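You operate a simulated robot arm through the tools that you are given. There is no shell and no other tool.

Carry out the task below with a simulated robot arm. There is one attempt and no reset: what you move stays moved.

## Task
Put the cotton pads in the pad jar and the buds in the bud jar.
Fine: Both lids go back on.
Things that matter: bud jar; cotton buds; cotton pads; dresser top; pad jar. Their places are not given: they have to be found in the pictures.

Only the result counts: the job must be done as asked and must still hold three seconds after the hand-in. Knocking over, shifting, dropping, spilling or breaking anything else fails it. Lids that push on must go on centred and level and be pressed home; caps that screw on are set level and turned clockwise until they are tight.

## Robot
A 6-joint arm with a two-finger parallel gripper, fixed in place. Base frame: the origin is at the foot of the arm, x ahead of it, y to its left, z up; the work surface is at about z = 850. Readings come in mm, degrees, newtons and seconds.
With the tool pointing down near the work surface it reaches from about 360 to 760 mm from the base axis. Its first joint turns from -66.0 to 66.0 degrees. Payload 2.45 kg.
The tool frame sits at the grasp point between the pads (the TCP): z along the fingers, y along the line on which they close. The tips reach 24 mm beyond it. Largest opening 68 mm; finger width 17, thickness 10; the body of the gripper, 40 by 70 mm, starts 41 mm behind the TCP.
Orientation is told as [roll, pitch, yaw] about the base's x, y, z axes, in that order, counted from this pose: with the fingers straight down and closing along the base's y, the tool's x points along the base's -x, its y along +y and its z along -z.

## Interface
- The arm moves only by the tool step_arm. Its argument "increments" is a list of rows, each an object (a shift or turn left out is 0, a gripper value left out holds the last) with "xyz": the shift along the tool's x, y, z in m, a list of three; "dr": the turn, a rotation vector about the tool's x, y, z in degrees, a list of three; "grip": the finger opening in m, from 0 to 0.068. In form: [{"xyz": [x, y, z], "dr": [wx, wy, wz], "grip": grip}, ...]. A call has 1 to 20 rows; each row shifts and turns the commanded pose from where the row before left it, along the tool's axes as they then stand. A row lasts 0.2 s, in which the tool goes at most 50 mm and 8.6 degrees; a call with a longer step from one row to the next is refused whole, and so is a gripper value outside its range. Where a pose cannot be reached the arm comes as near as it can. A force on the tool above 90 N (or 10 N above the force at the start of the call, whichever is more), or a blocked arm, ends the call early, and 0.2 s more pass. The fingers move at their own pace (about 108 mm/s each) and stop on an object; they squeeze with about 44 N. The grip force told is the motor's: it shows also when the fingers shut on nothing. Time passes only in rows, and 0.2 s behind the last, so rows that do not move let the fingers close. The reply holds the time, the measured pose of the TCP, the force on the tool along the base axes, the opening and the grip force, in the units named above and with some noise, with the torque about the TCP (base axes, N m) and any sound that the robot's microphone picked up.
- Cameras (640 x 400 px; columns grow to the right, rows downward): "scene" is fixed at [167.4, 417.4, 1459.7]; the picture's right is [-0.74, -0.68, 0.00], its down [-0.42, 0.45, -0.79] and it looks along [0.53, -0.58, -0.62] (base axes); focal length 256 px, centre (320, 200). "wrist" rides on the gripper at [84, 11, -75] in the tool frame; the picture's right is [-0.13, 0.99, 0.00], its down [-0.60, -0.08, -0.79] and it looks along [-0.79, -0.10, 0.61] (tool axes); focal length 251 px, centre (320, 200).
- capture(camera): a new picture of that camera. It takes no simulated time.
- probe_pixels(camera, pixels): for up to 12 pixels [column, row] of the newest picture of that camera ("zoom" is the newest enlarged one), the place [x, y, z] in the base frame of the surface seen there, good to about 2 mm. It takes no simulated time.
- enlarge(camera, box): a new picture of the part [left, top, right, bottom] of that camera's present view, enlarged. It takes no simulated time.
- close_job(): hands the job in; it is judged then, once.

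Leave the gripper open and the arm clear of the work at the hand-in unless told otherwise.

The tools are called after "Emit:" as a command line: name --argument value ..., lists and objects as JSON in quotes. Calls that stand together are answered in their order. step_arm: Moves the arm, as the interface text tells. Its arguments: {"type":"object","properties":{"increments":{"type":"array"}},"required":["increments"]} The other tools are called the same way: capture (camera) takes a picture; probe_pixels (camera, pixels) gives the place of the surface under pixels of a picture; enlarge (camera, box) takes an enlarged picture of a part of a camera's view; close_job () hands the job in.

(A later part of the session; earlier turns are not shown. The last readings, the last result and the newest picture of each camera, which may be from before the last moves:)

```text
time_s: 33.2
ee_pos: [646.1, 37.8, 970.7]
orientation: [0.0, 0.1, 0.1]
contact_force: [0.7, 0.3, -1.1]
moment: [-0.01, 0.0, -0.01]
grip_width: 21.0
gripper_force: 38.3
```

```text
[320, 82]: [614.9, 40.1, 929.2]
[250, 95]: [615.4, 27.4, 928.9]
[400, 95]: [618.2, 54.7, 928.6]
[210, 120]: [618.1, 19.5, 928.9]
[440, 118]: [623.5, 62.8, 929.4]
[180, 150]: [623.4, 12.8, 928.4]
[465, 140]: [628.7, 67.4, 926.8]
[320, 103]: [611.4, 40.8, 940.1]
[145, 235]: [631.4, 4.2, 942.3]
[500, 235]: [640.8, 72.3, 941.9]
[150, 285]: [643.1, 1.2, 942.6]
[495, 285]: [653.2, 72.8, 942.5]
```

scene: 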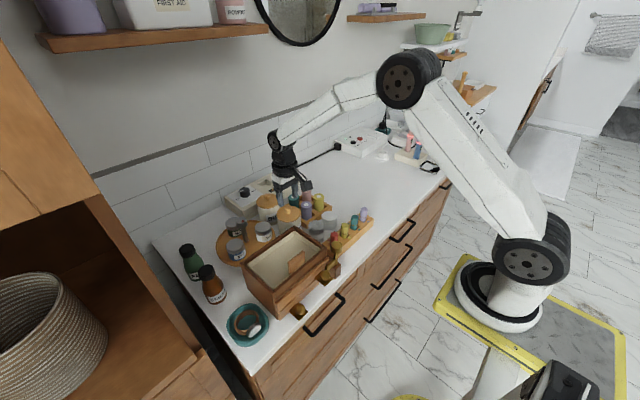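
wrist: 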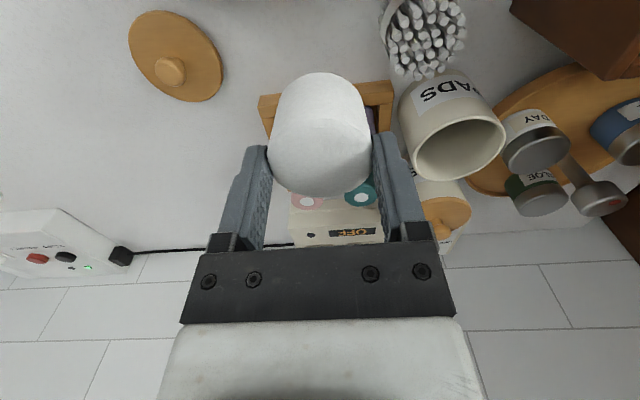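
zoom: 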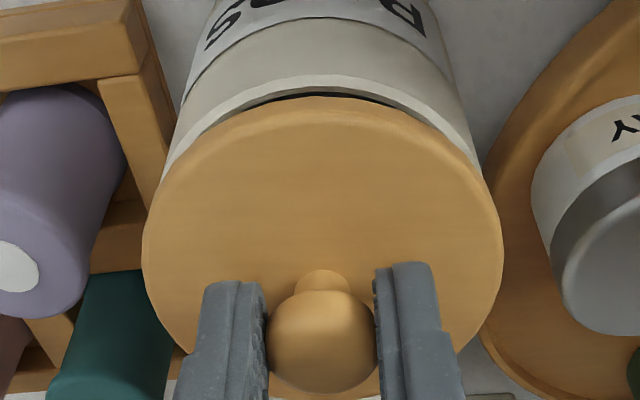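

The lid and jar centres agree within about 1 mm. I'll lower slowly so the plug starts to enter, watching the forces.

Emit:
step_arm --increments '[{"xyz": [0, 0, 0.002]}, {"xyz": [0, 0, 0.002]}, {"xyz": [0, 0, 0.001]}, {"xyz": [0, 0, 0.001]}, {}]'

```text
time_s: 34.4
ee_pos: [646.4, 37.8, 964.6]
orientation: [0.0, 0.2, 0.2]
contact_force: [0.6, -0.4, 0.7]
moment: [-0.01, -0.02, -0.01]
grip_width: 21.1
gripper_force: 37.9
```

Emit:
step_arm --increments '[{"xyz": [0, 0, 0.001]}, {"xyz": [0, 0, 0.001]}, {}]'

```text
time_s: 35.2
ee_pos: [647.7, 36.7, 963.1]
orientation: [0.0, 0.1, 0.2]
contact_force: [-0.6, 0.1, 0.5]
moment: [-0.01, 0.0, 0.03]
grip_width: 21.4
gripper_force: 38.2
```

The plug is entering without contact. Continuing.

Emit:
step_arm --increments '[{"xyz": [0, 0, 0.001]}, {"xyz": [0, 0, 0.001]}, {}]'

```text
time_s: 36.0
ee_pos: [646.7, 36.8, 963.2]
orientation: [0.0, 0.0, 0.2]
contact_force: [-1.8, 0.3, 11.0]
moment: [-0.04, -0.01, 0.07]
grip_width: 21.3
gripper_force: 38.8
```

There's light contact, mostly vertical. I'll press down a bit while still gripping.

Emit:
step_arm --increments '[{"xyz": [0, 0, 0.001]}, {"xyz": [0, 0, 0.001]}, {}]'

Emit:
enlarge --camera "scene" --box '[270, 195, 320, 235]'

```text
time_s: 36.8
ee_pos: [647.8, 36.5, 961.4]
orientation: [0.0, -0.2, 0.1]
contact_force: [-13.5, 0.0, 36.2]
moment: [-0.01, 0.49, 0.08]
grip_width: 21.2
gripper_force: 37.1
```

```text
10.00 times, centred on (295, 215) of scene
```

zoom: 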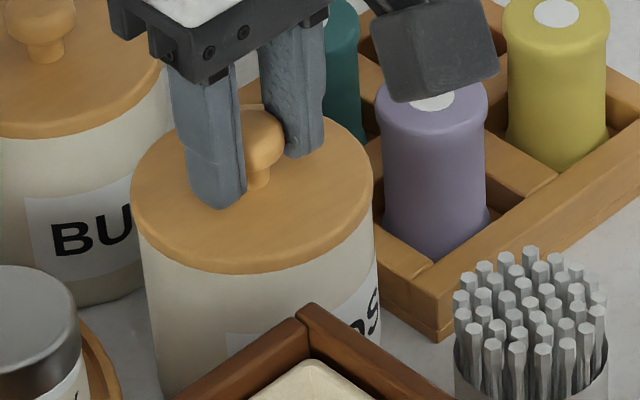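

The lid appears seated but I heard no click. I'll release, rise, and check its level and height.

Emit:
step_arm --increments '[{"xyz": [0, 0, -0.002]}, {"grip": 0.045}, {}, {"xyz": [0, 0, -0.04]}, {"xyz": [0, 0, -0.01], "grip": 0.0}, {}, {}]'

Emit:
enlarge --camera "wrist" --box '[220, 0, 420, 160]'

```text
time_s: 38.4
ee_pos: [646.2, 37.0, 1011.8]
orientation: [0.0, 0.1, 0.1]
contact_force: [-0.7, 0.3, -0.2]
moment: [-0.02, -0.01, 0.01]
grip_width: 0.0
gripper_force: 24.1
heard: snap
```

```text
2.50 times, centred on (320, 80) of wrist
```

zoom: 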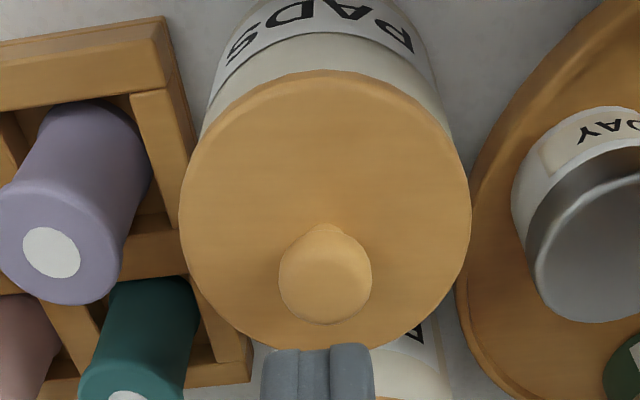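

A snap was heard, either seating or being pulled up slightly. I'll probe the lid's height and level.

Emit:
probe_pixels --camera "zoom" --pixels '[[325, 85], [325, 150], [200, 200], [450, 200], [210, 260], [440, 270], [240, 310], [410, 310], [325, 270], [325, 340], [250, 120], [400, 120]]'

Emit:
probe_pixels --camera "zoom" --pixels '[[282, 270], [370, 270], [325, 240], [325, 310], [182, 220], [468, 220], [325, 72], [185, 180], [465, 180], [325, 78], [460, 240], [190, 240]]'

```text
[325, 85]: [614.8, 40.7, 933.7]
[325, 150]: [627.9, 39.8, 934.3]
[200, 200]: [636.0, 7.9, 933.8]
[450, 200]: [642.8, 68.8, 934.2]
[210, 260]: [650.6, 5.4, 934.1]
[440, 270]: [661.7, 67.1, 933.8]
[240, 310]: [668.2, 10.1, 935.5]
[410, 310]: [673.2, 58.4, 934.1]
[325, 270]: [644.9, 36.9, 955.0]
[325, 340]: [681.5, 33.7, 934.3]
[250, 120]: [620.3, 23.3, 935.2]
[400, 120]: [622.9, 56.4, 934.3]
```

```text
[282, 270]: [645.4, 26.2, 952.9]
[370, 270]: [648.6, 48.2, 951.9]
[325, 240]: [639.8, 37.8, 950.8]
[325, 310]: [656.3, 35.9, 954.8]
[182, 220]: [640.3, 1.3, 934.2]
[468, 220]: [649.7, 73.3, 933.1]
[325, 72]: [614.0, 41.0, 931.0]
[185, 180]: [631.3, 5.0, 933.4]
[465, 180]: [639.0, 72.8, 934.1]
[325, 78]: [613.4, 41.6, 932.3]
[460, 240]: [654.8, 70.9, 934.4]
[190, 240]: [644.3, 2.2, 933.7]
```

The lid is level at z≈934, at its seated height. To be sure it's home, I'll press the knob top with closed fingers (contact expected at TCP ≈981).

Emit:
step_arm --increments '[{"xyz": [0, 0, 0.015]}, {"xyz": [0, 0, 0.012]}, {"xyz": [0, 0, 0.0015]}, {"xyz": [0, 0, 0.0015]}, {}]'

```text
time_s: 39.6
ee_pos: [645.0, 36.0, 981.5]
orientation: [0.0, 0.0, 0.1]
contact_force: [0.2, 0.2, -0.3]
moment: [0.0, -0.03, -0.04]
grip_width: 0.0
gripper_force: 23.8
```

Emit:
step_arm --increments '[{"xyz": [0, 0, 0.001]}, {"xyz": [0, 0, 0.001]}, {"xyz": [0, 0, 0.001]}, {}]'

```text
time_s: 40.6
ee_pos: [647.7, 36.2, 978.8]
orientation: [0.0, 0.1, 0.2]
contact_force: [-4.2, -0.7, 9.7]
moment: [0.05, 0.1, 0.03]
grip_width: 0.0
gripper_force: 23.6
```

Contact. I'll press harder, to about 50 N.

Emit:
step_arm --increments '[{"xyz": [0, 0, 0.001]}, {"xyz": [0, 0, 0.001]}, {"xyz": [0, 0, 0.001]}, {}]'

```text
time_s: 41.6
ee_pos: [649.2, 36.0, 979.0]
orientation: [0.1, -0.1, 0.1]
contact_force: [-14.4, -1.2, 39.1]
moment: [-0.01, 0.35, 0.01]
grip_width: 0.0
gripper_force: 23.4
```

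There's no further travel at 39 N, so the lid is home. I'll back off and rise.

Emit:
step_arm --increments '[{"xyz": [0, 0, -0.006]}, {"xyz": [0, 0, -0.03]}, {"xyz": [0, 0, -0.04], "grip": 0.045}, {}]'

Emit:
capture --camera "wrist"

Emit:
enlarge --camera "scene" --box '[250, 170, 350, 245]'

```text
time_s: 42.6
ee_pos: [647.7, 37.1, 1050.6]
orientation: [0.0, 0.2, 0.1]
contact_force: [0.8, -0.4, 0.8]
moment: [0.03, 0.01, -0.03]
grip_width: 44.9
gripper_force: 0.1
```

```text
taken
```

wrist: 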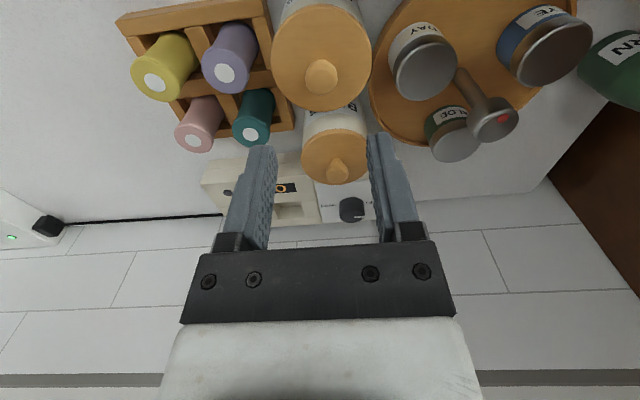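

```text
5.33 times, centred on (300, 208) of scene
```

zoom: 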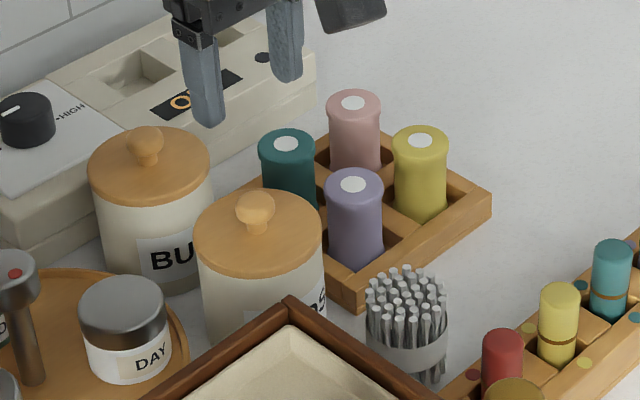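

The pad jar is closed. Next is the bud jar, so I'll enlarge and probe its lid and knob.

Emit:
enlarge --camera "wrist" --box '[270, 80, 400, 200]'

```text
3.33 times, centred on (335, 140) of wrist
```

zoom: 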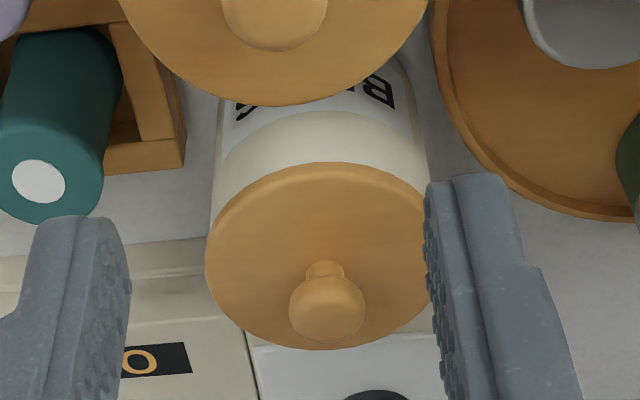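

Emit:
probe_pixels --camera "zoom" --pixels '[[325, 300], [291, 305], [363, 305], [325, 338], [325, 270], [207, 250], [425, 250], [320, 168], [320, 345], [215, 290], [415, 300], [320, 158]]'

Emit:
probe_pixels --camera "wrist" --pixels '[[330, 215], [300, 215], [352, 208], [240, 170], [300, 190], [410, 180], [320, 188], [350, 198]]'

```text
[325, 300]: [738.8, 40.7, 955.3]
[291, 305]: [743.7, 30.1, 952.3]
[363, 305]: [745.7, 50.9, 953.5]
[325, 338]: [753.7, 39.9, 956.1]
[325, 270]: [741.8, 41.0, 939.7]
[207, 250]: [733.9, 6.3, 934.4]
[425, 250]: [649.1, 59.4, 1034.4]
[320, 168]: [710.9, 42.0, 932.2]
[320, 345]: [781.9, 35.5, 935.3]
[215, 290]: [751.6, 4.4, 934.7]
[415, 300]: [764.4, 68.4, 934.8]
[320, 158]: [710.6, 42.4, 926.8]
```

```text
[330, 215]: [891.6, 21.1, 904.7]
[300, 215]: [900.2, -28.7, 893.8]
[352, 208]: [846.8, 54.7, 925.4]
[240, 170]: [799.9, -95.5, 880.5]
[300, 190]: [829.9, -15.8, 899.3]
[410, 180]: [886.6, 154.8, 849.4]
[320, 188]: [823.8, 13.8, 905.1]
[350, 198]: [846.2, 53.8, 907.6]
```

The bud jar knob is at ≈(745.5,40.5). I'll move above it at z≈1010 and check reach and pose.

Emit:
step_arm --increments '[{"xyz": [-0.0328, 0.0013, 0]}, {"xyz": [-0.0328, 0.0013, 0]}, {"xyz": [-0.0328, 0.0013, 0]}, {"xyz": [0, 0, 0.02]}, {"xyz": [0, 0, 0.02]}, {}, {}]'

Emit:
enlarge --camera "wrist" --box '[220, 60, 420, 200]'

```text
time_s: 44.2
ee_pos: [744.6, 39.7, 1012.3]
orientation: [0.1, 0.1, 0.2]
contact_force: [1.2, -0.1, 0.0]
moment: [0.03, 0.02, 0.0]
grip_width: 45.1
gripper_force: 0.1
```

```text
2.86 times, centred on (320, 130) of wrist
```

zoom: 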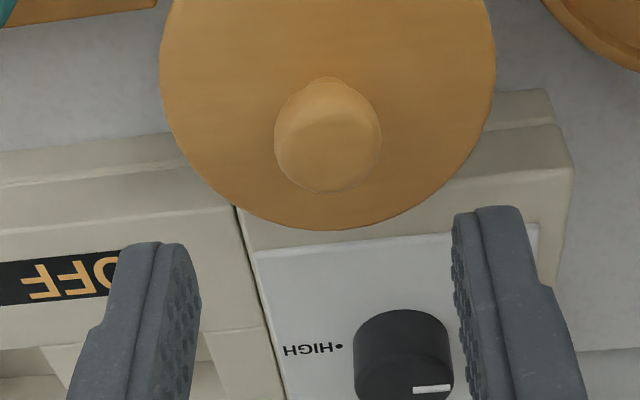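

Reach is fine. Refining the knob centre from here.

Emit:
probe_pixels --camera "zoom" --pixels '[[327, 130], [277, 135], [380, 135], [327, 188], [327, 95], [327, 228], [165, 90], [490, 90], [163, 60], [495, 60], [400, 320], [560, 170]]'

```text
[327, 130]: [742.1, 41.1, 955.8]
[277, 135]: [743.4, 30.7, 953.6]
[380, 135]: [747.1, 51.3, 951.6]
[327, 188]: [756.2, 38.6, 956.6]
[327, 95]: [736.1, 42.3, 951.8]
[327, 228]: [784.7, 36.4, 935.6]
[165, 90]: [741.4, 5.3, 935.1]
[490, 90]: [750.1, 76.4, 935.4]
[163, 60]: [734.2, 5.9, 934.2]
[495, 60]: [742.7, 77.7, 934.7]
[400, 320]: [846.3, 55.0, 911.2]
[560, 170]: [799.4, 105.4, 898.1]
```

I'll nudge slightly, descend to TCP≈962 and close on the knob.

Emit:
step_arm --increments '[{"xyz": [-0.001, 0.0006, 0.025]}, {"xyz": [0, 0, 0.024]}, {}, {"grip": 0.0}, {}, {}]'

```text
time_s: 45.6
ee_pos: [746.9, 40.4, 961.2]
orientation: [0.1, 0.1, 0.1]
contact_force: [0.5, -0.2, 0.1]
moment: [0.01, -0.01, -0.01]
grip_width: 21.3
gripper_force: 37.8
heard: snap
```

Gripped (a snap was heard). I'll lift gently and check.

Emit:
step_arm --increments '[{"xyz": [0, 0, -0.003]}, {"xyz": [0, 0, -0.004]}, {"xyz": [0, 0, -0.008]}, {"xyz": [0, 0, -0.015]}, {}, {}]'

Emit:
enlarge --camera "wrist" --box '[220, 0, 420, 200]'

Emit:
enlarge --camera "scene" --box '[230, 160, 330, 235]'

```text
time_s: 47.0
ee_pos: [747.5, 42.0, 991.4]
orientation: [-0.1, 0.1, 0.1]
contact_force: [-0.2, 0.4, -1.3]
moment: [-0.01, -0.01, -0.03]
grip_width: 21.4
gripper_force: 38.0
```

```text
2.00 times, centred on (320, 100) of wrist
```

zoom: 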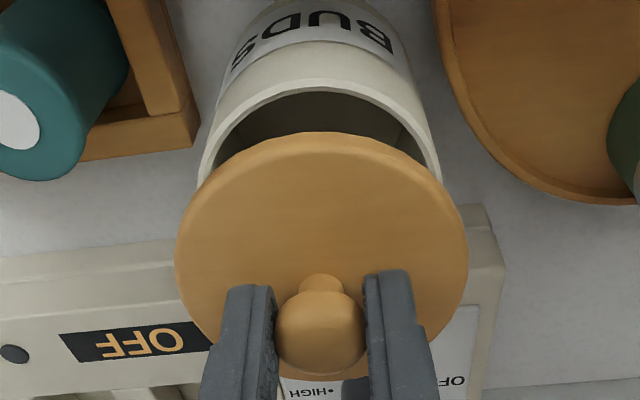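

```text
5.33 times, centred on (280, 198) of scene
```

zoom: 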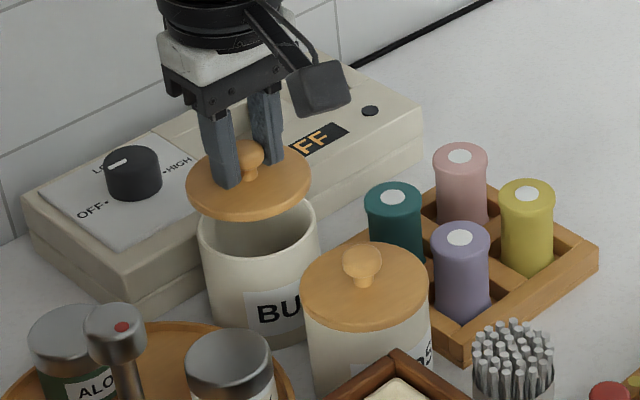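

The bud lid is off cleanly. I'll carry it to the same free spot (570,-200) and lower to just above the table.

Emit:
step_arm --increments '[{"xyz": [0, 0, -0.04]}, {"xyz": [0.0252, -0.0344, 0]}, {"xyz": [0.0252, -0.0344, 0]}, {"xyz": [0.0252, -0.0344, 0]}, {"xyz": [0.0252, -0.0344, 0]}, {"xyz": [0.0252, -0.0344, 0]}, {"xyz": [0.0252, -0.0344, 0]}, {"xyz": [0.0252, -0.0344, 0]}, {}, {"xyz": [0, 0, 0.045]}, {"xyz": [0, 0, 0.045]}, {"xyz": [0, 0, 0.045]}, {}, {}]'

```text
time_s: 50.0
ee_pos: [571.0, -199.4, 898.1]
orientation: [0.0, 0.2, 0.1]
contact_force: [0.4, 0.0, 0.8]
moment: [-0.01, 0.02, 0.0]
grip_width: 21.4
gripper_force: 38.6
```

Now near z 897. Creeping down to contact.

Emit:
step_arm --increments '[{"xyz": [0, 0, 0.002]}, {"xyz": [0, 0, 0.002]}, {"xyz": [0, 0, 0.001]}, {"xyz": [0, 0, 0.001]}, {}]'

```text
time_s: 51.2
ee_pos: [570.3, -199.2, 892.1]
orientation: [0.0, 0.0, 0.2]
contact_force: [-0.9, -0.3, -0.2]
moment: [-0.01, 0.0, 0.0]
grip_width: 21.4
gripper_force: 38.4
```

Emit:
step_arm --increments '[{"xyz": [0, 0, 0.001]}, {"xyz": [0, 0, 0.001]}, {}]'

```text
time_s: 52.0
ee_pos: [571.0, -199.7, 889.5]
orientation: [0.1, 0.1, 0.0]
contact_force: [0.9, -0.1, -0.5]
moment: [0.02, 0.05, 0.02]
grip_width: 21.0
gripper_force: 38.6
```

Emit:
step_arm --increments '[{"xyz": [0, 0, 0.0007]}, {"xyz": [0, 0, 0.0006]}, {}]'

```text
time_s: 52.8
ee_pos: [570.9, -200.7, 888.6]
orientation: [0.0, 0.1, 0.0]
contact_force: [-2.7, 2.5, 12.3]
moment: [0.06, 0.08, -0.01]
grip_width: 21.1
gripper_force: 38.8
```

In contact. I'll release, rise, and go view the buds from TCP ≈(485,2,1030).

Emit:
step_arm --increments '[{"xyz": [0, 0, -0.0008], "grip": 0.03}, {"grip": 0.045}, {}, {"xyz": [0, 0, -0.04]}, {"xyz": [0, 0, -0.05]}, {"xyz": [0, 0, -0.05]}, {"xyz": [0.017, 0.0402, 0]}, {"xyz": [0.017, 0.0402, 0]}, {"xyz": [0.017, 0.0402, 0]}, {"xyz": [0.017, 0.0402, 0]}, {"xyz": [0.017, 0.0402, 0], "grip": 0.064}, {}, {}]'

Emit:
capture --camera "wrist"

Emit:
enlarge --camera "wrist" --box '[250, 60, 410, 180]'

```text
time_s: 55.6
ee_pos: [483.4, 1.3, 1030.3]
orientation: [0.0, 0.1, -0.1]
contact_force: [0.0, -0.1, -1.4]
moment: [-0.02, 0.03, -0.03]
grip_width: 64.2
gripper_force: 0.0
```

```text
taken
```

wrist: 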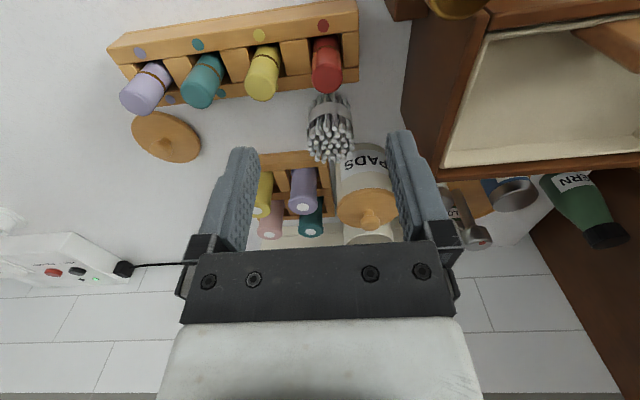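

```text
3.33 times, centred on (330, 120) of wrist
```

zoom: 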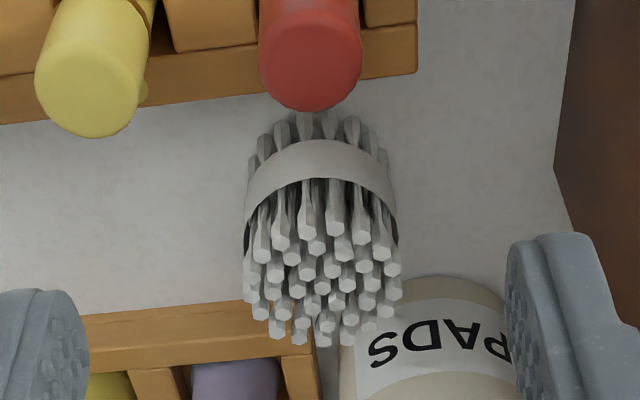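

The bundle has a band around its middle. Probing the band edges, tops and neighbours.

Emit:
probe_pixels --camera "zoom" --pixels '[[320, 145], [320, 175], [252, 190], [392, 190], [250, 230], [396, 230], [248, 270], [395, 268], [320, 260], [275, 330], [350, 335], [325, 342]]'

Emit:
probe_pixels --camera "zoom" --pixels '[[310, 100], [350, 60], [400, 60], [560, 160], [600, 120], [200, 320], [250, 200], [310, 230], [368, 235], [255, 165], [385, 165], [320, 320]]'

```text
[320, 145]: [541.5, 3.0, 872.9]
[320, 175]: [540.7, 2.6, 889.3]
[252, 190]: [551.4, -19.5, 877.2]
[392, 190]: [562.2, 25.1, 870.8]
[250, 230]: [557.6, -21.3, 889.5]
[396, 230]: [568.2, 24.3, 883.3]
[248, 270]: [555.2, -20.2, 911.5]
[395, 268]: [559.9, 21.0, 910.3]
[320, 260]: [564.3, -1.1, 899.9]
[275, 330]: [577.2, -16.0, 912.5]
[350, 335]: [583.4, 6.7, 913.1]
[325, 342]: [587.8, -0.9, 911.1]
```

```text
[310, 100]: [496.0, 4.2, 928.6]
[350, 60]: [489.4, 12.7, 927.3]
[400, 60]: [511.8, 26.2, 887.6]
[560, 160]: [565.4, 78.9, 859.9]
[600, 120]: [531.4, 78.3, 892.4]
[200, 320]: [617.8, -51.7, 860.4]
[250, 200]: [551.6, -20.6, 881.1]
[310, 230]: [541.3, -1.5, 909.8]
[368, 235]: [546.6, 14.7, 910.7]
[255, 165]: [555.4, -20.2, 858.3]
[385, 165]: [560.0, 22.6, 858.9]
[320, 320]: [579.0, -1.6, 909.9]
```

The bundle is centred at ≈(564,1.5), Ø≈45, with its top at 912 and the band at 871–890. I'll grip it above the band so it hangs deep into the jar. First I'll move above it to z≈960.

Emit:
step_arm --increments '[{"xyz": [-0.0263, 0.0002, 0]}, {"xyz": [-0.0263, 0.0002, 0]}, {"xyz": [-0.0262, 0, 0.01]}, {"xyz": [0, 0, 0.03]}, {"xyz": [0, 0, 0.03]}, {}, {}]'

Emit:
capture --camera "wrist"

Emit:
enlarge --camera "scene" --box '[270, 170, 370, 250]'

```text
time_s: 57.2
ee_pos: [562.8, 0.6, 960.4]
orientation: [0.0, 0.0, 0.1]
contact_force: [0.1, -0.7, 0.1]
moment: [-0.01, -0.04, -0.03]
grip_width: 64.1
gripper_force: 0.0
```

```text
taken
```

wrist: 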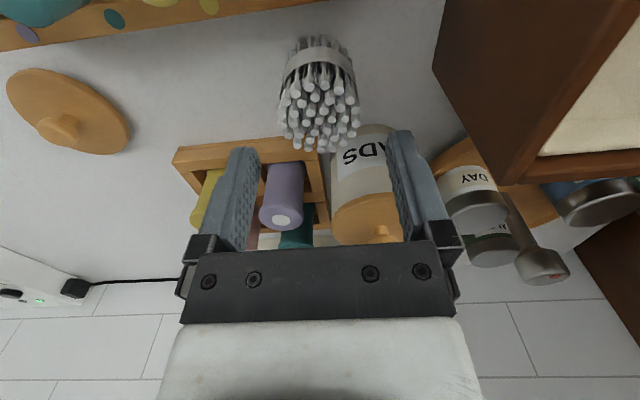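

```text
5.00 times, centred on (320, 210) of scene
```

zoom: 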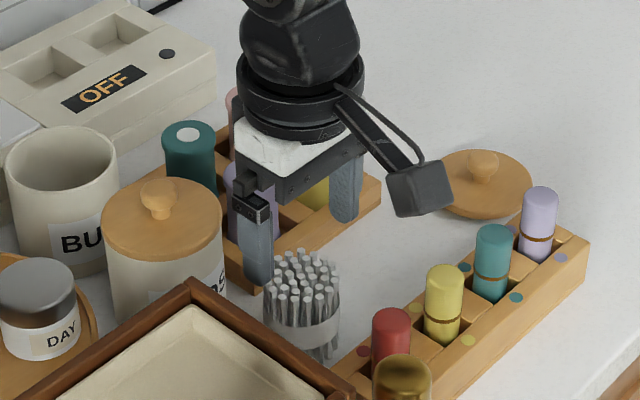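

Aligned. I'll descend to TCP≈916 (tips at ≈892, just above the band) and close.

Emit:
step_arm --increments '[{"xyz": [-0.0005, 0.0005, 0.022]}, {"xyz": [0, 0, 0.022]}, {}, {"grip": 0.0}, {}, {}, {}]'

Emit:
enlarge --camera "scene" --box '[280, 190, 350, 250]'

```text
time_s: 58.8
ee_pos: [563.3, 3.0, 915.9]
orientation: [0.0, 0.1, 0.0]
contact_force: [-0.7, -0.1, -0.1]
moment: [-0.01, 0.0, 0.0]
grip_width: 48.4
gripper_force: 43.9
```

```text
6.67 times, centred on (315, 220) of scene
```

zoom: 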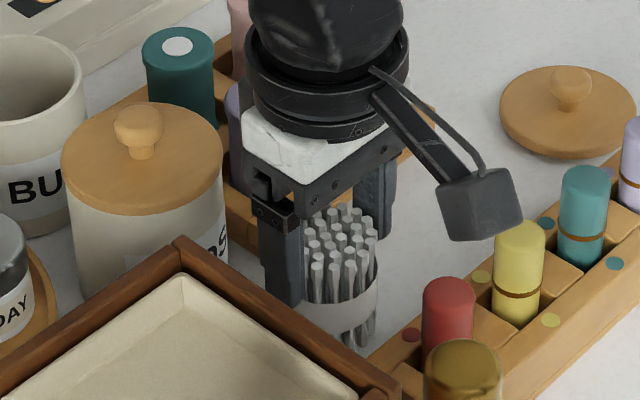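

Gripped at 48.4 mm, firm. I'll lift to TCP≈1046 so the bundle bottom clears the pad jar knob (957).

Emit:
step_arm --increments '[{"xyz": [0, 0, -0.01]}, {"xyz": [0, 0, -0.02]}, {"xyz": [0, 0, -0.03]}, {"xyz": [0, 0, -0.035]}, {"xyz": [0, 0, -0.035]}, {}, {}]'

Emit:
capture --camera "wrist"

Emit:
enlarge --camera "scene" --box '[250, 160, 350, 240]'

```text
time_s: 60.4
ee_pos: [564.3, 2.2, 1046.4]
orientation: [0.1, 0.1, 0.1]
contact_force: [0.4, -0.3, 0.0]
moment: [0.01, 0.02, 0.05]
grip_width: 48.5
gripper_force: 43.4
```

```text
taken
```

wrist: 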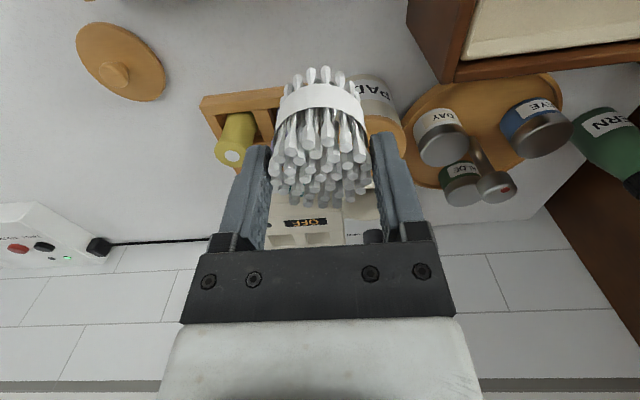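

```text
5.00 times, centred on (300, 200) of scene
```

zoom: 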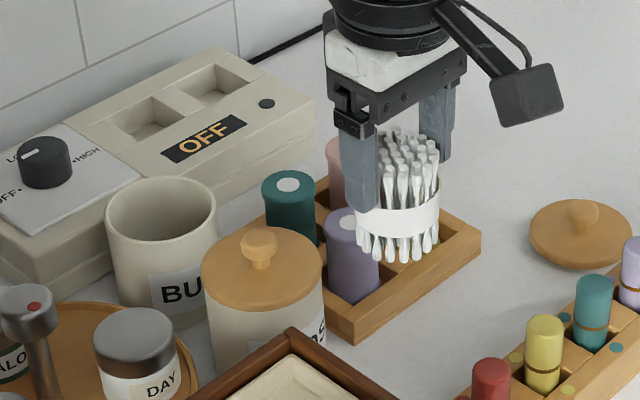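

Held securely. I'll measure the bud jar rim from the scene view.

Emit:
enlarge --camera "scene" --box '[245, 185, 305, 230]'

```text
8.89 times, centred on (275, 208) of scene
```

zoom: 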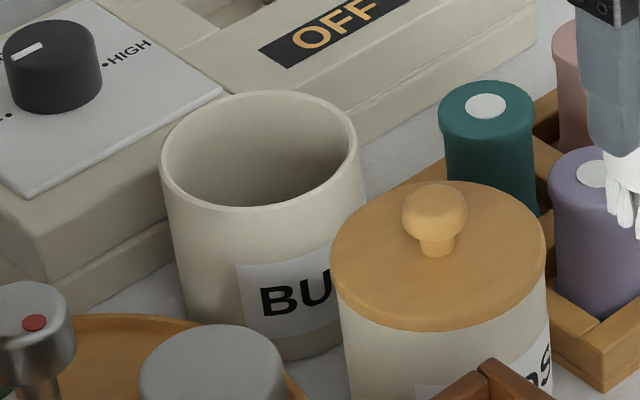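

Emit:
probe_pixels --camera "zoom" --pixels '[[163, 155], [357, 145], [255, 206], [250, 94], [185, 118], [330, 110], [180, 185], [335, 183], [220, 201], [300, 201], [215, 100], [290, 96]]'

```text
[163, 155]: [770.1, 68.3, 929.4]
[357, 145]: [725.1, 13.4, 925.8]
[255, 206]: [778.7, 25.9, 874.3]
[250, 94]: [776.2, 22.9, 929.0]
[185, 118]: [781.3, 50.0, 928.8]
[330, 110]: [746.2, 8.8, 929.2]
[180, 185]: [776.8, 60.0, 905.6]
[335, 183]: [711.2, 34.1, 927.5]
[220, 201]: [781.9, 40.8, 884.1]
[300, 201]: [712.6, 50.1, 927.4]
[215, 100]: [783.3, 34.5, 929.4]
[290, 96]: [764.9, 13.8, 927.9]
```

The rim centre is about (747,41.5). I'll carry the buds over it at this height.

Emit:
step_arm --increments '[{"xyz": [-0.0366, 0.0079, 0]}, {"xyz": [-0.0366, 0.0079, 0]}, {"xyz": [-0.0366, 0.0079, 0]}, {"xyz": [-0.0366, 0.0079, 0]}, {"xyz": [-0.0362, 0.0078, 0]}, {}, {}]'

Emit:
enlarge --camera "wrist" --box '[200, 0, 440, 200]'

Emit:
enlarge --camera "scene" --box '[230, 150, 320, 220]'

```text
time_s: 62.0
ee_pos: [746.7, 43.8, 1044.6]
orientation: [0.0, 0.0, 0.2]
contact_force: [0.3, 1.1, -0.5]
moment: [-0.03, -0.01, 0.03]
grip_width: 48.2
gripper_force: 43.7
```

```text
2.00 times, centred on (320, 100) of wrist
```

zoom: 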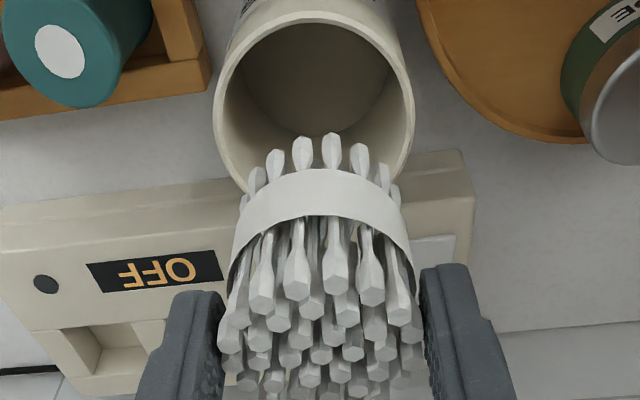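

```text
5.71 times, centred on (275, 185) of scene
```

zoom: 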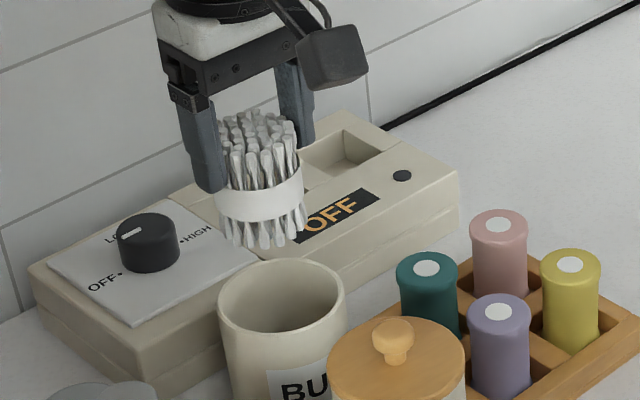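

Now I'll probe the bud jar rim from the wrist view.

Emit:
enlarge --camera "wrist" --box '[290, 0, 430, 110]'

```text
3.64 times, centred on (360, 55) of wrist
```

zoom: 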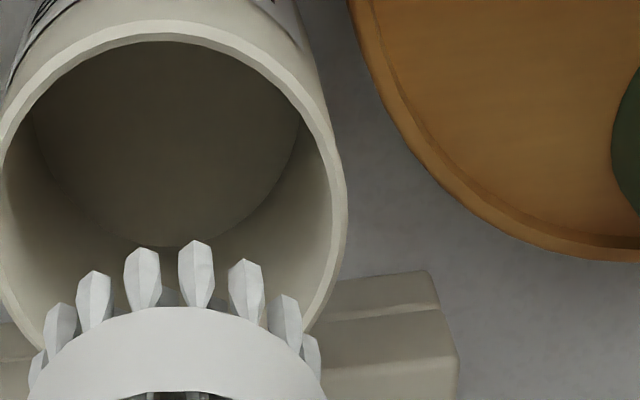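

Emit:
probe_pixels --camera "zoom" --pixels '[[160, 29], [80, 50], [240, 48], [300, 100], [335, 165], [340, 220], [325, 285], [30, 95], [5, 270], [15, 305], [150, 220], [160, 120]]'

Emit:
probe_pixels --camera "zoom" --pixels '[[160, 325], [40, 370], [310, 370], [196, 245], [60, 310], [285, 300], [330, 200], [320, 200], [160, 40], [160, 22], [100, 280], [245, 265]]'

```text
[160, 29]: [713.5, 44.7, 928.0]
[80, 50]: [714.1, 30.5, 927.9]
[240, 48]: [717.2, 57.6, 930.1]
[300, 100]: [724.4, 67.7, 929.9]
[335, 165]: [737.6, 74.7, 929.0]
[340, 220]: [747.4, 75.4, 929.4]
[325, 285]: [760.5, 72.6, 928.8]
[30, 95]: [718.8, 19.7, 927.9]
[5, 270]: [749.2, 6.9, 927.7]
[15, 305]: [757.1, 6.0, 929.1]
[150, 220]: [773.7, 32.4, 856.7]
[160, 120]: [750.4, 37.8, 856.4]
```

```text
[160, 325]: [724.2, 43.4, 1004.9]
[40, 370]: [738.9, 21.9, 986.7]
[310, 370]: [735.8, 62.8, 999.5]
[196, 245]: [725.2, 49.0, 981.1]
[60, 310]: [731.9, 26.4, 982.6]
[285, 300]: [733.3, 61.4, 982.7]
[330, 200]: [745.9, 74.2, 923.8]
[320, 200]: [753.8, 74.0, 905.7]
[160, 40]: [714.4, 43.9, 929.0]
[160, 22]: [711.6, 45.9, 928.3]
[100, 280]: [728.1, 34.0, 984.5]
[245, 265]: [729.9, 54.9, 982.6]
```

The rim centre is ≈(747.5,41.2) and the floor is at 856.5. The bundle is about 1 mm too far in +y, which I'll correct. Then I'll lower until the tips are a few mm above the rim.

Emit:
step_arm --increments '[{"xyz": [-0.0003, -0.0014, 0.02]}, {"xyz": [0, 0, 0.025]}, {"xyz": [0, 0, 0.02]}, {"xyz": [0, 0, 0.015]}, {"xyz": [0, 0, 0.005]}, {}, {}]'

Emit:
enlarge --camera "wrist" --box '[200, 0, 440, 200]'

Emit:
enlarge --camera "scene" --box '[230, 150, 320, 220]'

```text
time_s: 63.6
ee_pos: [748.0, 39.3, 959.4]
orientation: [0.0, 0.1, 0.2]
contact_force: [-0.7, 0.5, -0.8]
moment: [0.03, -0.03, 0.01]
grip_width: 47.9
gripper_force: 44.0
```

```text
2.00 times, centred on (320, 100) of wrist
```

zoom: 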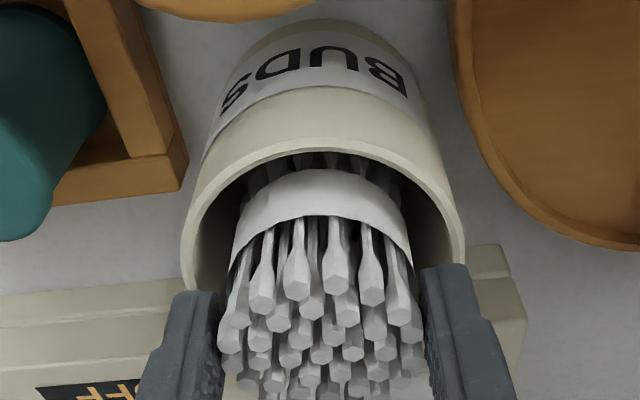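

```text
5.71 times, centred on (275, 185) of scene
```

zoom: 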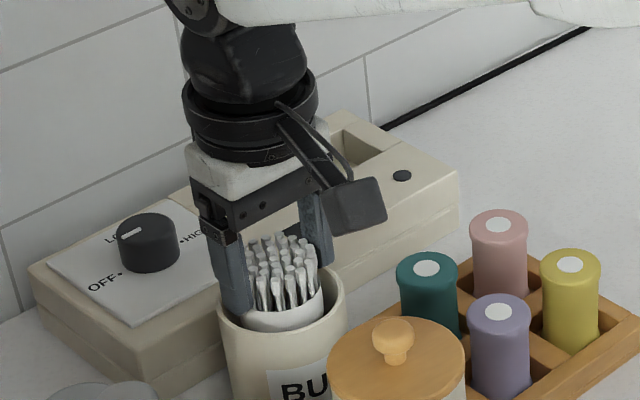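

The bundle is inside the jar mouth and centred. I'll lower 3 mm more and release.

Emit:
step_arm --increments '[{"xyz": [0, 0, 0.003]}, {}, {"grip": 0.06}, {}, {}, {"xyz": [0, 0, -0.03]}, {"xyz": [0, 0, -0.045]}, {}, {}]'

Emit:
enlarge --camera "wrist" --box '[240, 0, 420, 120]'

Emit:
enlarge --camera "scene" --box '[230, 150, 320, 220]'

```text
time_s: 65.6
ee_pos: [747.5, 39.5, 1030.5]
orientation: [0.0, 0.2, 0.1]
contact_force: [-0.1, 0.4, -0.3]
moment: [-0.02, 0.0, -0.01]
grip_width: 60.2
gripper_force: 0.1
```

```text
3.33 times, centred on (330, 60) of wrist
```

zoom: 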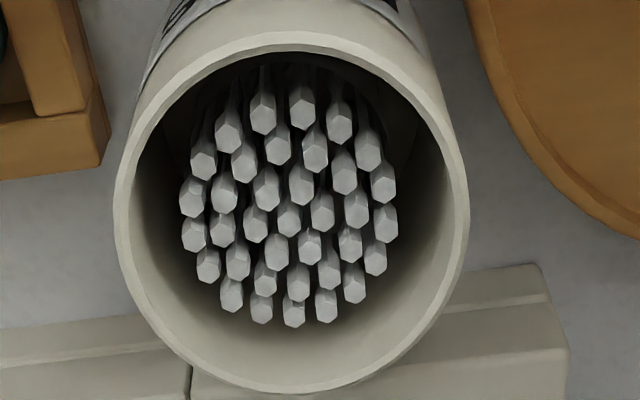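

```text
5.71 times, centred on (275, 185) of scene
```

zoom: 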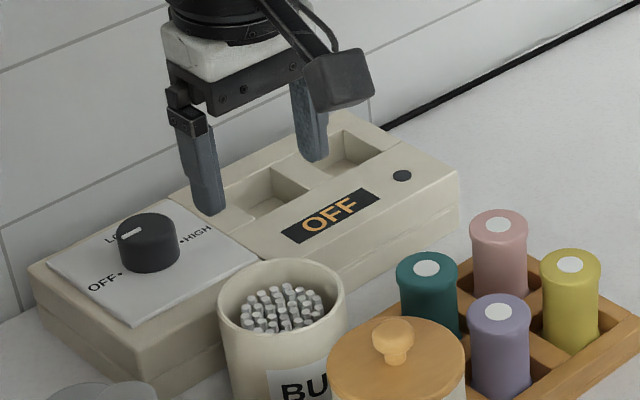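

The buds stand in the jar. I'll check their top heights against the rim.

Emit:
enlarge --camera "wrist" --box '[240, 0, 420, 120]'

Emit:
probe_pixels --camera "zoom" --pixels '[[302, 112], [193, 195], [385, 185], [293, 312], [278, 250], [340, 125], [300, 42], [122, 190], [462, 200], [300, 385], [200, 90], [420, 320]]'

```text
3.33 times, centred on (330, 60) of wrist
```

zoom: 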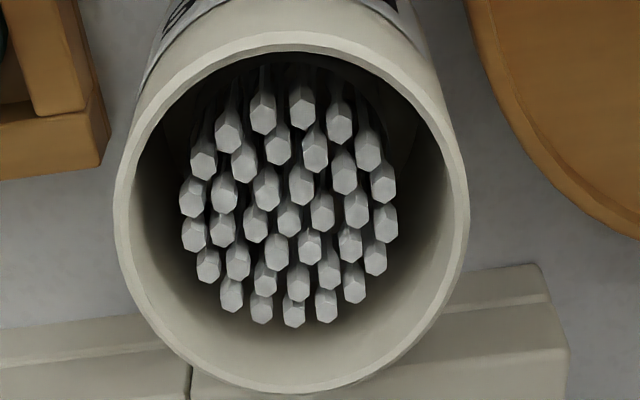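

```text
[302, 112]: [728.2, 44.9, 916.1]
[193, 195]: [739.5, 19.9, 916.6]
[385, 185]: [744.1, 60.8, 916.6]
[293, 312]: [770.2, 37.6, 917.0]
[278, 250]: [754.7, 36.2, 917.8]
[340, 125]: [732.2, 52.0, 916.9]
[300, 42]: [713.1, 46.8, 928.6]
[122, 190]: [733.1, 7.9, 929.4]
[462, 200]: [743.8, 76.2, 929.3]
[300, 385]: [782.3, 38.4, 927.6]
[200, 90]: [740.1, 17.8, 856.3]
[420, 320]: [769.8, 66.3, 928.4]
```

The buds are upright, tops at 917, below the lid plug. I'll return to the resting bud lid by reversed command sums.

Emit:
step_arm --increments '[{"xyz": [0.0254, -0.0343, 0], "grip": 0.045}, {"xyz": [0.0253, -0.0343, 0]}, {"xyz": [0.0253, -0.0343, 0]}, {"xyz": [0.0253, -0.0343, 0]}, {"xyz": [0.0253, -0.0343, 0]}, {"xyz": [0.0253, -0.0342, 0]}, {"xyz": [0.0253, -0.0342, 0]}, {"xyz": [0, 0, 0.045]}, {"xyz": [0, 0, 0.045]}, {}, {}]'

Emit:
enlarge --camera "wrist" --box '[200, 40, 440, 240]'

```text
time_s: 68.0
ee_pos: [572.2, -202.3, 939.6]
orientation: [0.0, 0.1, 0.0]
contact_force: [-0.3, -0.6, -0.2]
moment: [0.01, -0.01, 0.01]
grip_width: 45.1
gripper_force: 0.0
```

```text
2.00 times, centred on (320, 140) of wrist
```

zoom: 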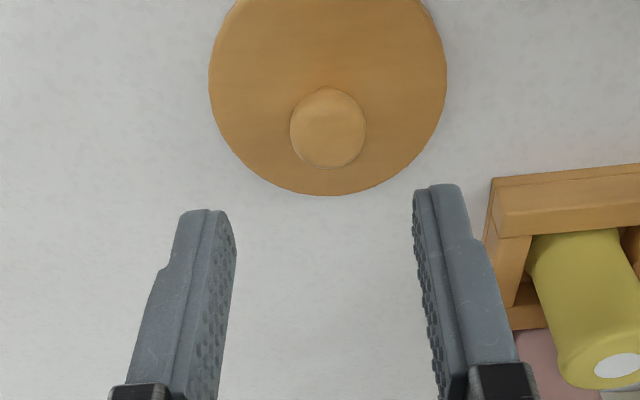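

The knob appears slightly right of centre (column 328 versus 320). I'll take another reading and probe the knob.

Emit:
step_arm --increments '[{}, {}]'

Emit:
probe_pixels --camera "zoom" --pixels '[[328, 120], [291, 128], [365, 128], [328, 165], [328, 92], [212, 70], [444, 70], [212, 100], [444, 100], [328, 193]]'

```text
time_s: 68.6
ee_pos: [573.3, -201.1, 938.7]
orientation: [0.1, 0.2, 0.1]
contact_force: [0.7, -0.1, 0.1]
moment: [-0.02, 0.02, -0.01]
grip_width: 45.1
gripper_force: 0.1
```

```text
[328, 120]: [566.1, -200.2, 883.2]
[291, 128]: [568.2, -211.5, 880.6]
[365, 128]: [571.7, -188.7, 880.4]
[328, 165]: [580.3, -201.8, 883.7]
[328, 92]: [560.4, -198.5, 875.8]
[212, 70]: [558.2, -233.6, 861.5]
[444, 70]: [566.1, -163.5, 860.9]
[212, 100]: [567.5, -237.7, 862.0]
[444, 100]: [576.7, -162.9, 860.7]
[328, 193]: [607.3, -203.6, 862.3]
```

The knob is at ≈(570.5,-200.1), so I'll correct by about (-1.5,+1.4) mm. Then I'll lower to TCP≈890 by measured height.

Emit:
step_arm --increments '[{"xyz": [0.0015, 0.0014, 0.02]}, {"xyz": [0, 0, 0.02]}, {"xyz": [0, 0, 0.007]}, {}, {}]'

Emit:
enlarge --camera "wrist" --box '[200, 80, 440, 260]'

```text
time_s: 69.8
ee_pos: [569.0, -199.0, 895.2]
orientation: [0.0, 0.0, 0.0]
contact_force: [-0.2, 0.3, 0.6]
moment: [-0.03, -0.03, 0.0]
grip_width: 45.1
gripper_force: 0.0
```

```text
2.22 times, centred on (320, 170) of wrist
```

zoom: 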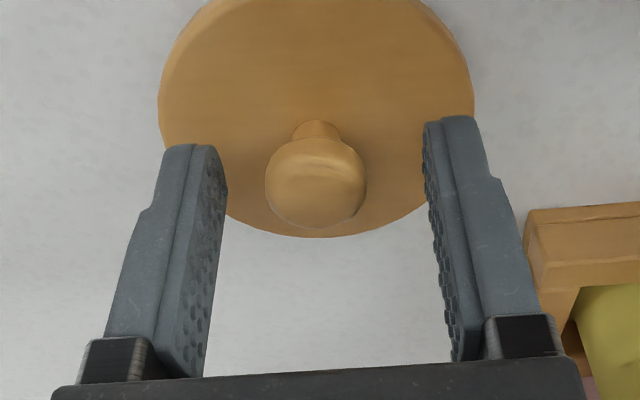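

The correction overshot, since the arm was still settling earlier. I'll undo it, wait, and read again.

Emit:
step_arm --increments '[{"xyz": [-0.0013, -0.0013, 0]}, {}, {}, {}]'

Emit:
enlarge --camera "wrist" --box '[200, 80, 440, 260]'

```text
time_s: 70.8
ee_pos: [569.7, -200.2, 893.4]
orientation: [0.0, 0.1, 0.1]
contact_force: [-0.4, 0.4, -0.5]
moment: [0.01, 0.01, 0.02]
grip_width: 45.2
gripper_force: 0.1
```

```text
2.22 times, centred on (320, 170) of wrist
```

zoom: 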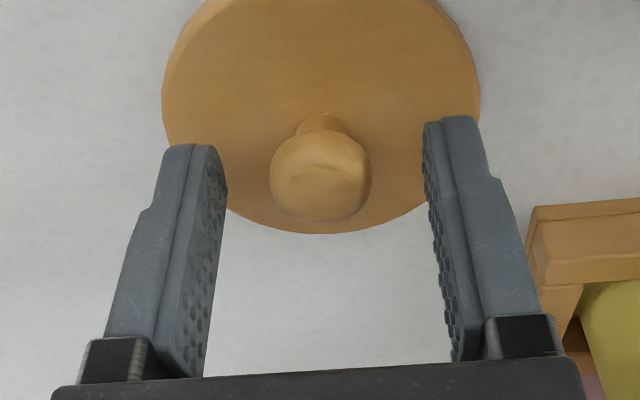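

Centred now. I'll lower 4 mm and close.

Emit:
step_arm --increments '[{"xyz": [0, 0, 0.004]}, {}, {"grip": 0.0}, {}, {}, {}]'

Emit:
enlarge --camera "wrist" --box '[200, 80, 440, 260]'

```text
time_s: 72.2
ee_pos: [570.3, -199.0, 890.6]
orientation: [-0.1, 0.1, 0.0]
contact_force: [0.6, 0.4, 0.2]
moment: [-0.02, -0.03, 0.02]
grip_width: 21.3
gripper_force: 37.9
```

```text
2.22 times, centred on (320, 170) of wrist
```

zoom: 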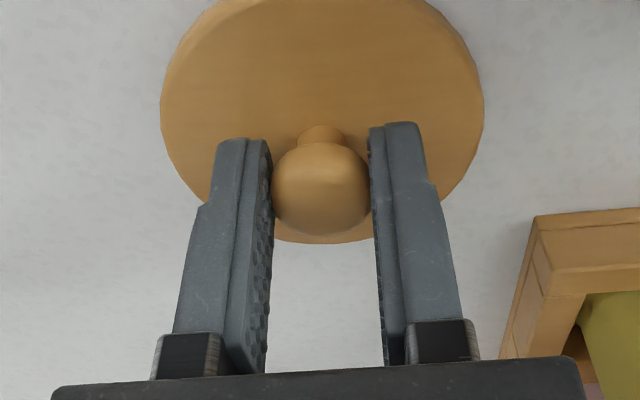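

Gripped. I'll lift and carry the lid back above the bud jar, stopping about 40 mm above the seated position.

Emit:
step_arm --increments '[{"xyz": [0, 0, -0.0415]}, {"xyz": [0, 0, -0.05]}, {"xyz": [0, 0, -0.05]}, {"xyz": [-0.0252, 0.0344, 0]}, {"xyz": [-0.0252, 0.0344, 0]}, {"xyz": [-0.0252, 0.0344, 0]}, {"xyz": [-0.0252, 0.0344, 0]}, {"xyz": [-0.0252, 0.0344, 0]}, {"xyz": [-0.0252, 0.0344, 0]}, {"xyz": [-0.0254, 0.0343, 0]}, {"xyz": [0, 0, 0.03]}, {}, {}, {}]'

Emit:
enlarge --camera "wrist" --box '[220, 10, 420, 170]'

```text
time_s: 75.2
ee_pos: [745.7, 40.4, 1001.9]
orientation: [-0.1, 0.1, 0.1]
contact_force: [0.1, -1.2, 0.0]
moment: [-0.01, 0.0, 0.02]
grip_width: 21.4
gripper_force: 38.3
```

```text
2.50 times, centred on (320, 90) of wrist
```

zoom: 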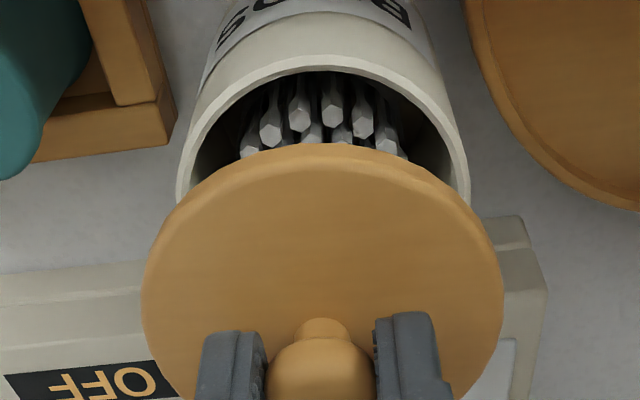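

Emit:
probe_pixels --camera "zoom" --pixels '[[322, 60], [240, 80], [400, 78], [185, 170], [463, 170], [205, 115], [440, 115], [322, 150], [146, 285], [500, 285], [150, 330], [497, 330]]'

```text
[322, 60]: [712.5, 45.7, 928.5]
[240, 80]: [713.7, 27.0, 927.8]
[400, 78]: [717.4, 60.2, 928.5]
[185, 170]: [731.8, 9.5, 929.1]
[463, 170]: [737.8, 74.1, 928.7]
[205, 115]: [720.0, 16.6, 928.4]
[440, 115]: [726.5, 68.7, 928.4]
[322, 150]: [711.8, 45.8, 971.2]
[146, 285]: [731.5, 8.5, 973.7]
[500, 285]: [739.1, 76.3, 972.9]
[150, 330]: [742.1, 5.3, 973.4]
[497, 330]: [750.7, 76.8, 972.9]
```

Lid and jar are aligned within about 0.5 mm. I'll lower to about 10 mm above seating, then creep.

Emit:
step_arm --increments '[{"xyz": [0, 0, 0.015]}, {"xyz": [0, 0, 0.015]}, {}, {}, {}]'

Emit:
enlarge --camera "wrist" --box '[220, 30, 420, 190]'

Emit:
enlarge --camera "scene" --box '[240, 185, 300, 230]'

```text
time_s: 76.4
ee_pos: [745.6, 42.3, 973.4]
orientation: [0.0, 0.2, 0.1]
contact_force: [0.1, 0.5, -1.4]
moment: [-0.01, -0.01, 0.03]
grip_width: 21.4
gripper_force: 38.2
```

```text
2.50 times, centred on (320, 110) of wrist
```

zoom: 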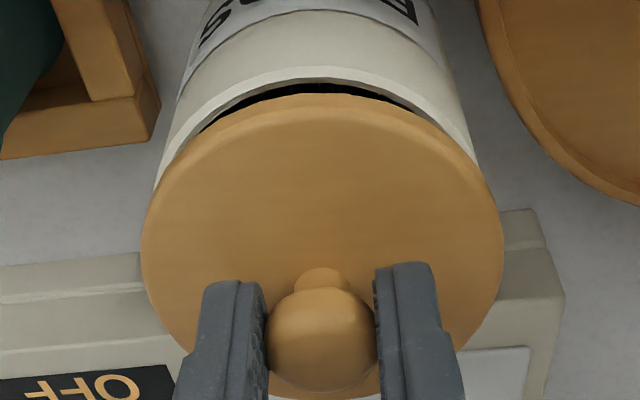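

```text
8.89 times, centred on (270, 208) of scene
```

zoom: 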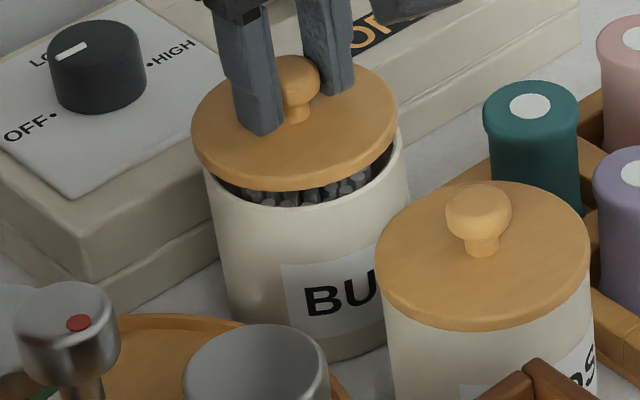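

Fine check by probing the rim and lid once more.

Emit:
enlarge --camera "wrist" --box '[220, 30, 420, 190]'

Emit:
probe_pixels --camera "zoom" --pixels '[[320, 73], [250, 83], [390, 83], [205, 108], [440, 108], [175, 140], [465, 138], [320, 100], [146, 230], [499, 230], [152, 285], [495, 285]]'

```text
2.50 times, centred on (320, 110) of wrist
```

zoom: 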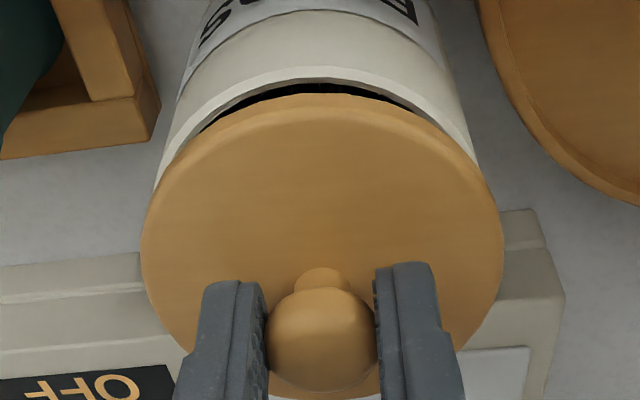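

```text
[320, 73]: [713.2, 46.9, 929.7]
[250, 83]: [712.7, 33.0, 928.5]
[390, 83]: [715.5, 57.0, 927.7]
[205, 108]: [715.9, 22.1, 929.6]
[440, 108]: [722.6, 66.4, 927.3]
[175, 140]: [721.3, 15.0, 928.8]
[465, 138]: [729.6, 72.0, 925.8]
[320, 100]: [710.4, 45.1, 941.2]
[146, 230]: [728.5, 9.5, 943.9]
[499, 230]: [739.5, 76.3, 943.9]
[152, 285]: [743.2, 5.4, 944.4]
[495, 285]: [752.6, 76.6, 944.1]
```

The lid is about 0.7 mm off in both axes. I'll apply a small correction and creep down.

Emit:
step_arm --increments '[{"xyz": [-0.0006, -0.0006, 0.002]}, {"xyz": [0, 0, 0.002]}, {"xyz": [0, 0, 0.002]}, {}, {}]'

```text
time_s: 77.6
ee_pos: [746.6, 41.3, 965.9]
orientation: [0.0, 0.1, 0.1]
contact_force: [0.0, -0.4, -0.8]
moment: [0.03, 0.02, 0.02]
grip_width: 21.3
gripper_force: 38.6
```

Emit:
step_arm --increments '[{"xyz": [0, 0, 0.001]}, {"xyz": [0, 0, 0.001]}, {}]'

```text
time_s: 78.4
ee_pos: [746.7, 41.6, 965.4]
orientation: [0.0, 0.1, 0.1]
contact_force: [-0.2, 0.4, 0.2]
moment: [-0.01, 0.01, -0.03]
grip_width: 21.5
gripper_force: 38.3
```

Emit:
step_arm --increments '[{"xyz": [0, 0, 0.001]}, {"xyz": [0, 0, 0.001]}, {}]'

```text
time_s: 79.2
ee_pos: [747.6, 41.8, 962.3]
orientation: [0.0, 0.2, 0.1]
contact_force: [-0.3, 1.0, -0.6]
moment: [0.03, 0.02, -0.01]
grip_width: 21.1
gripper_force: 38.6
```

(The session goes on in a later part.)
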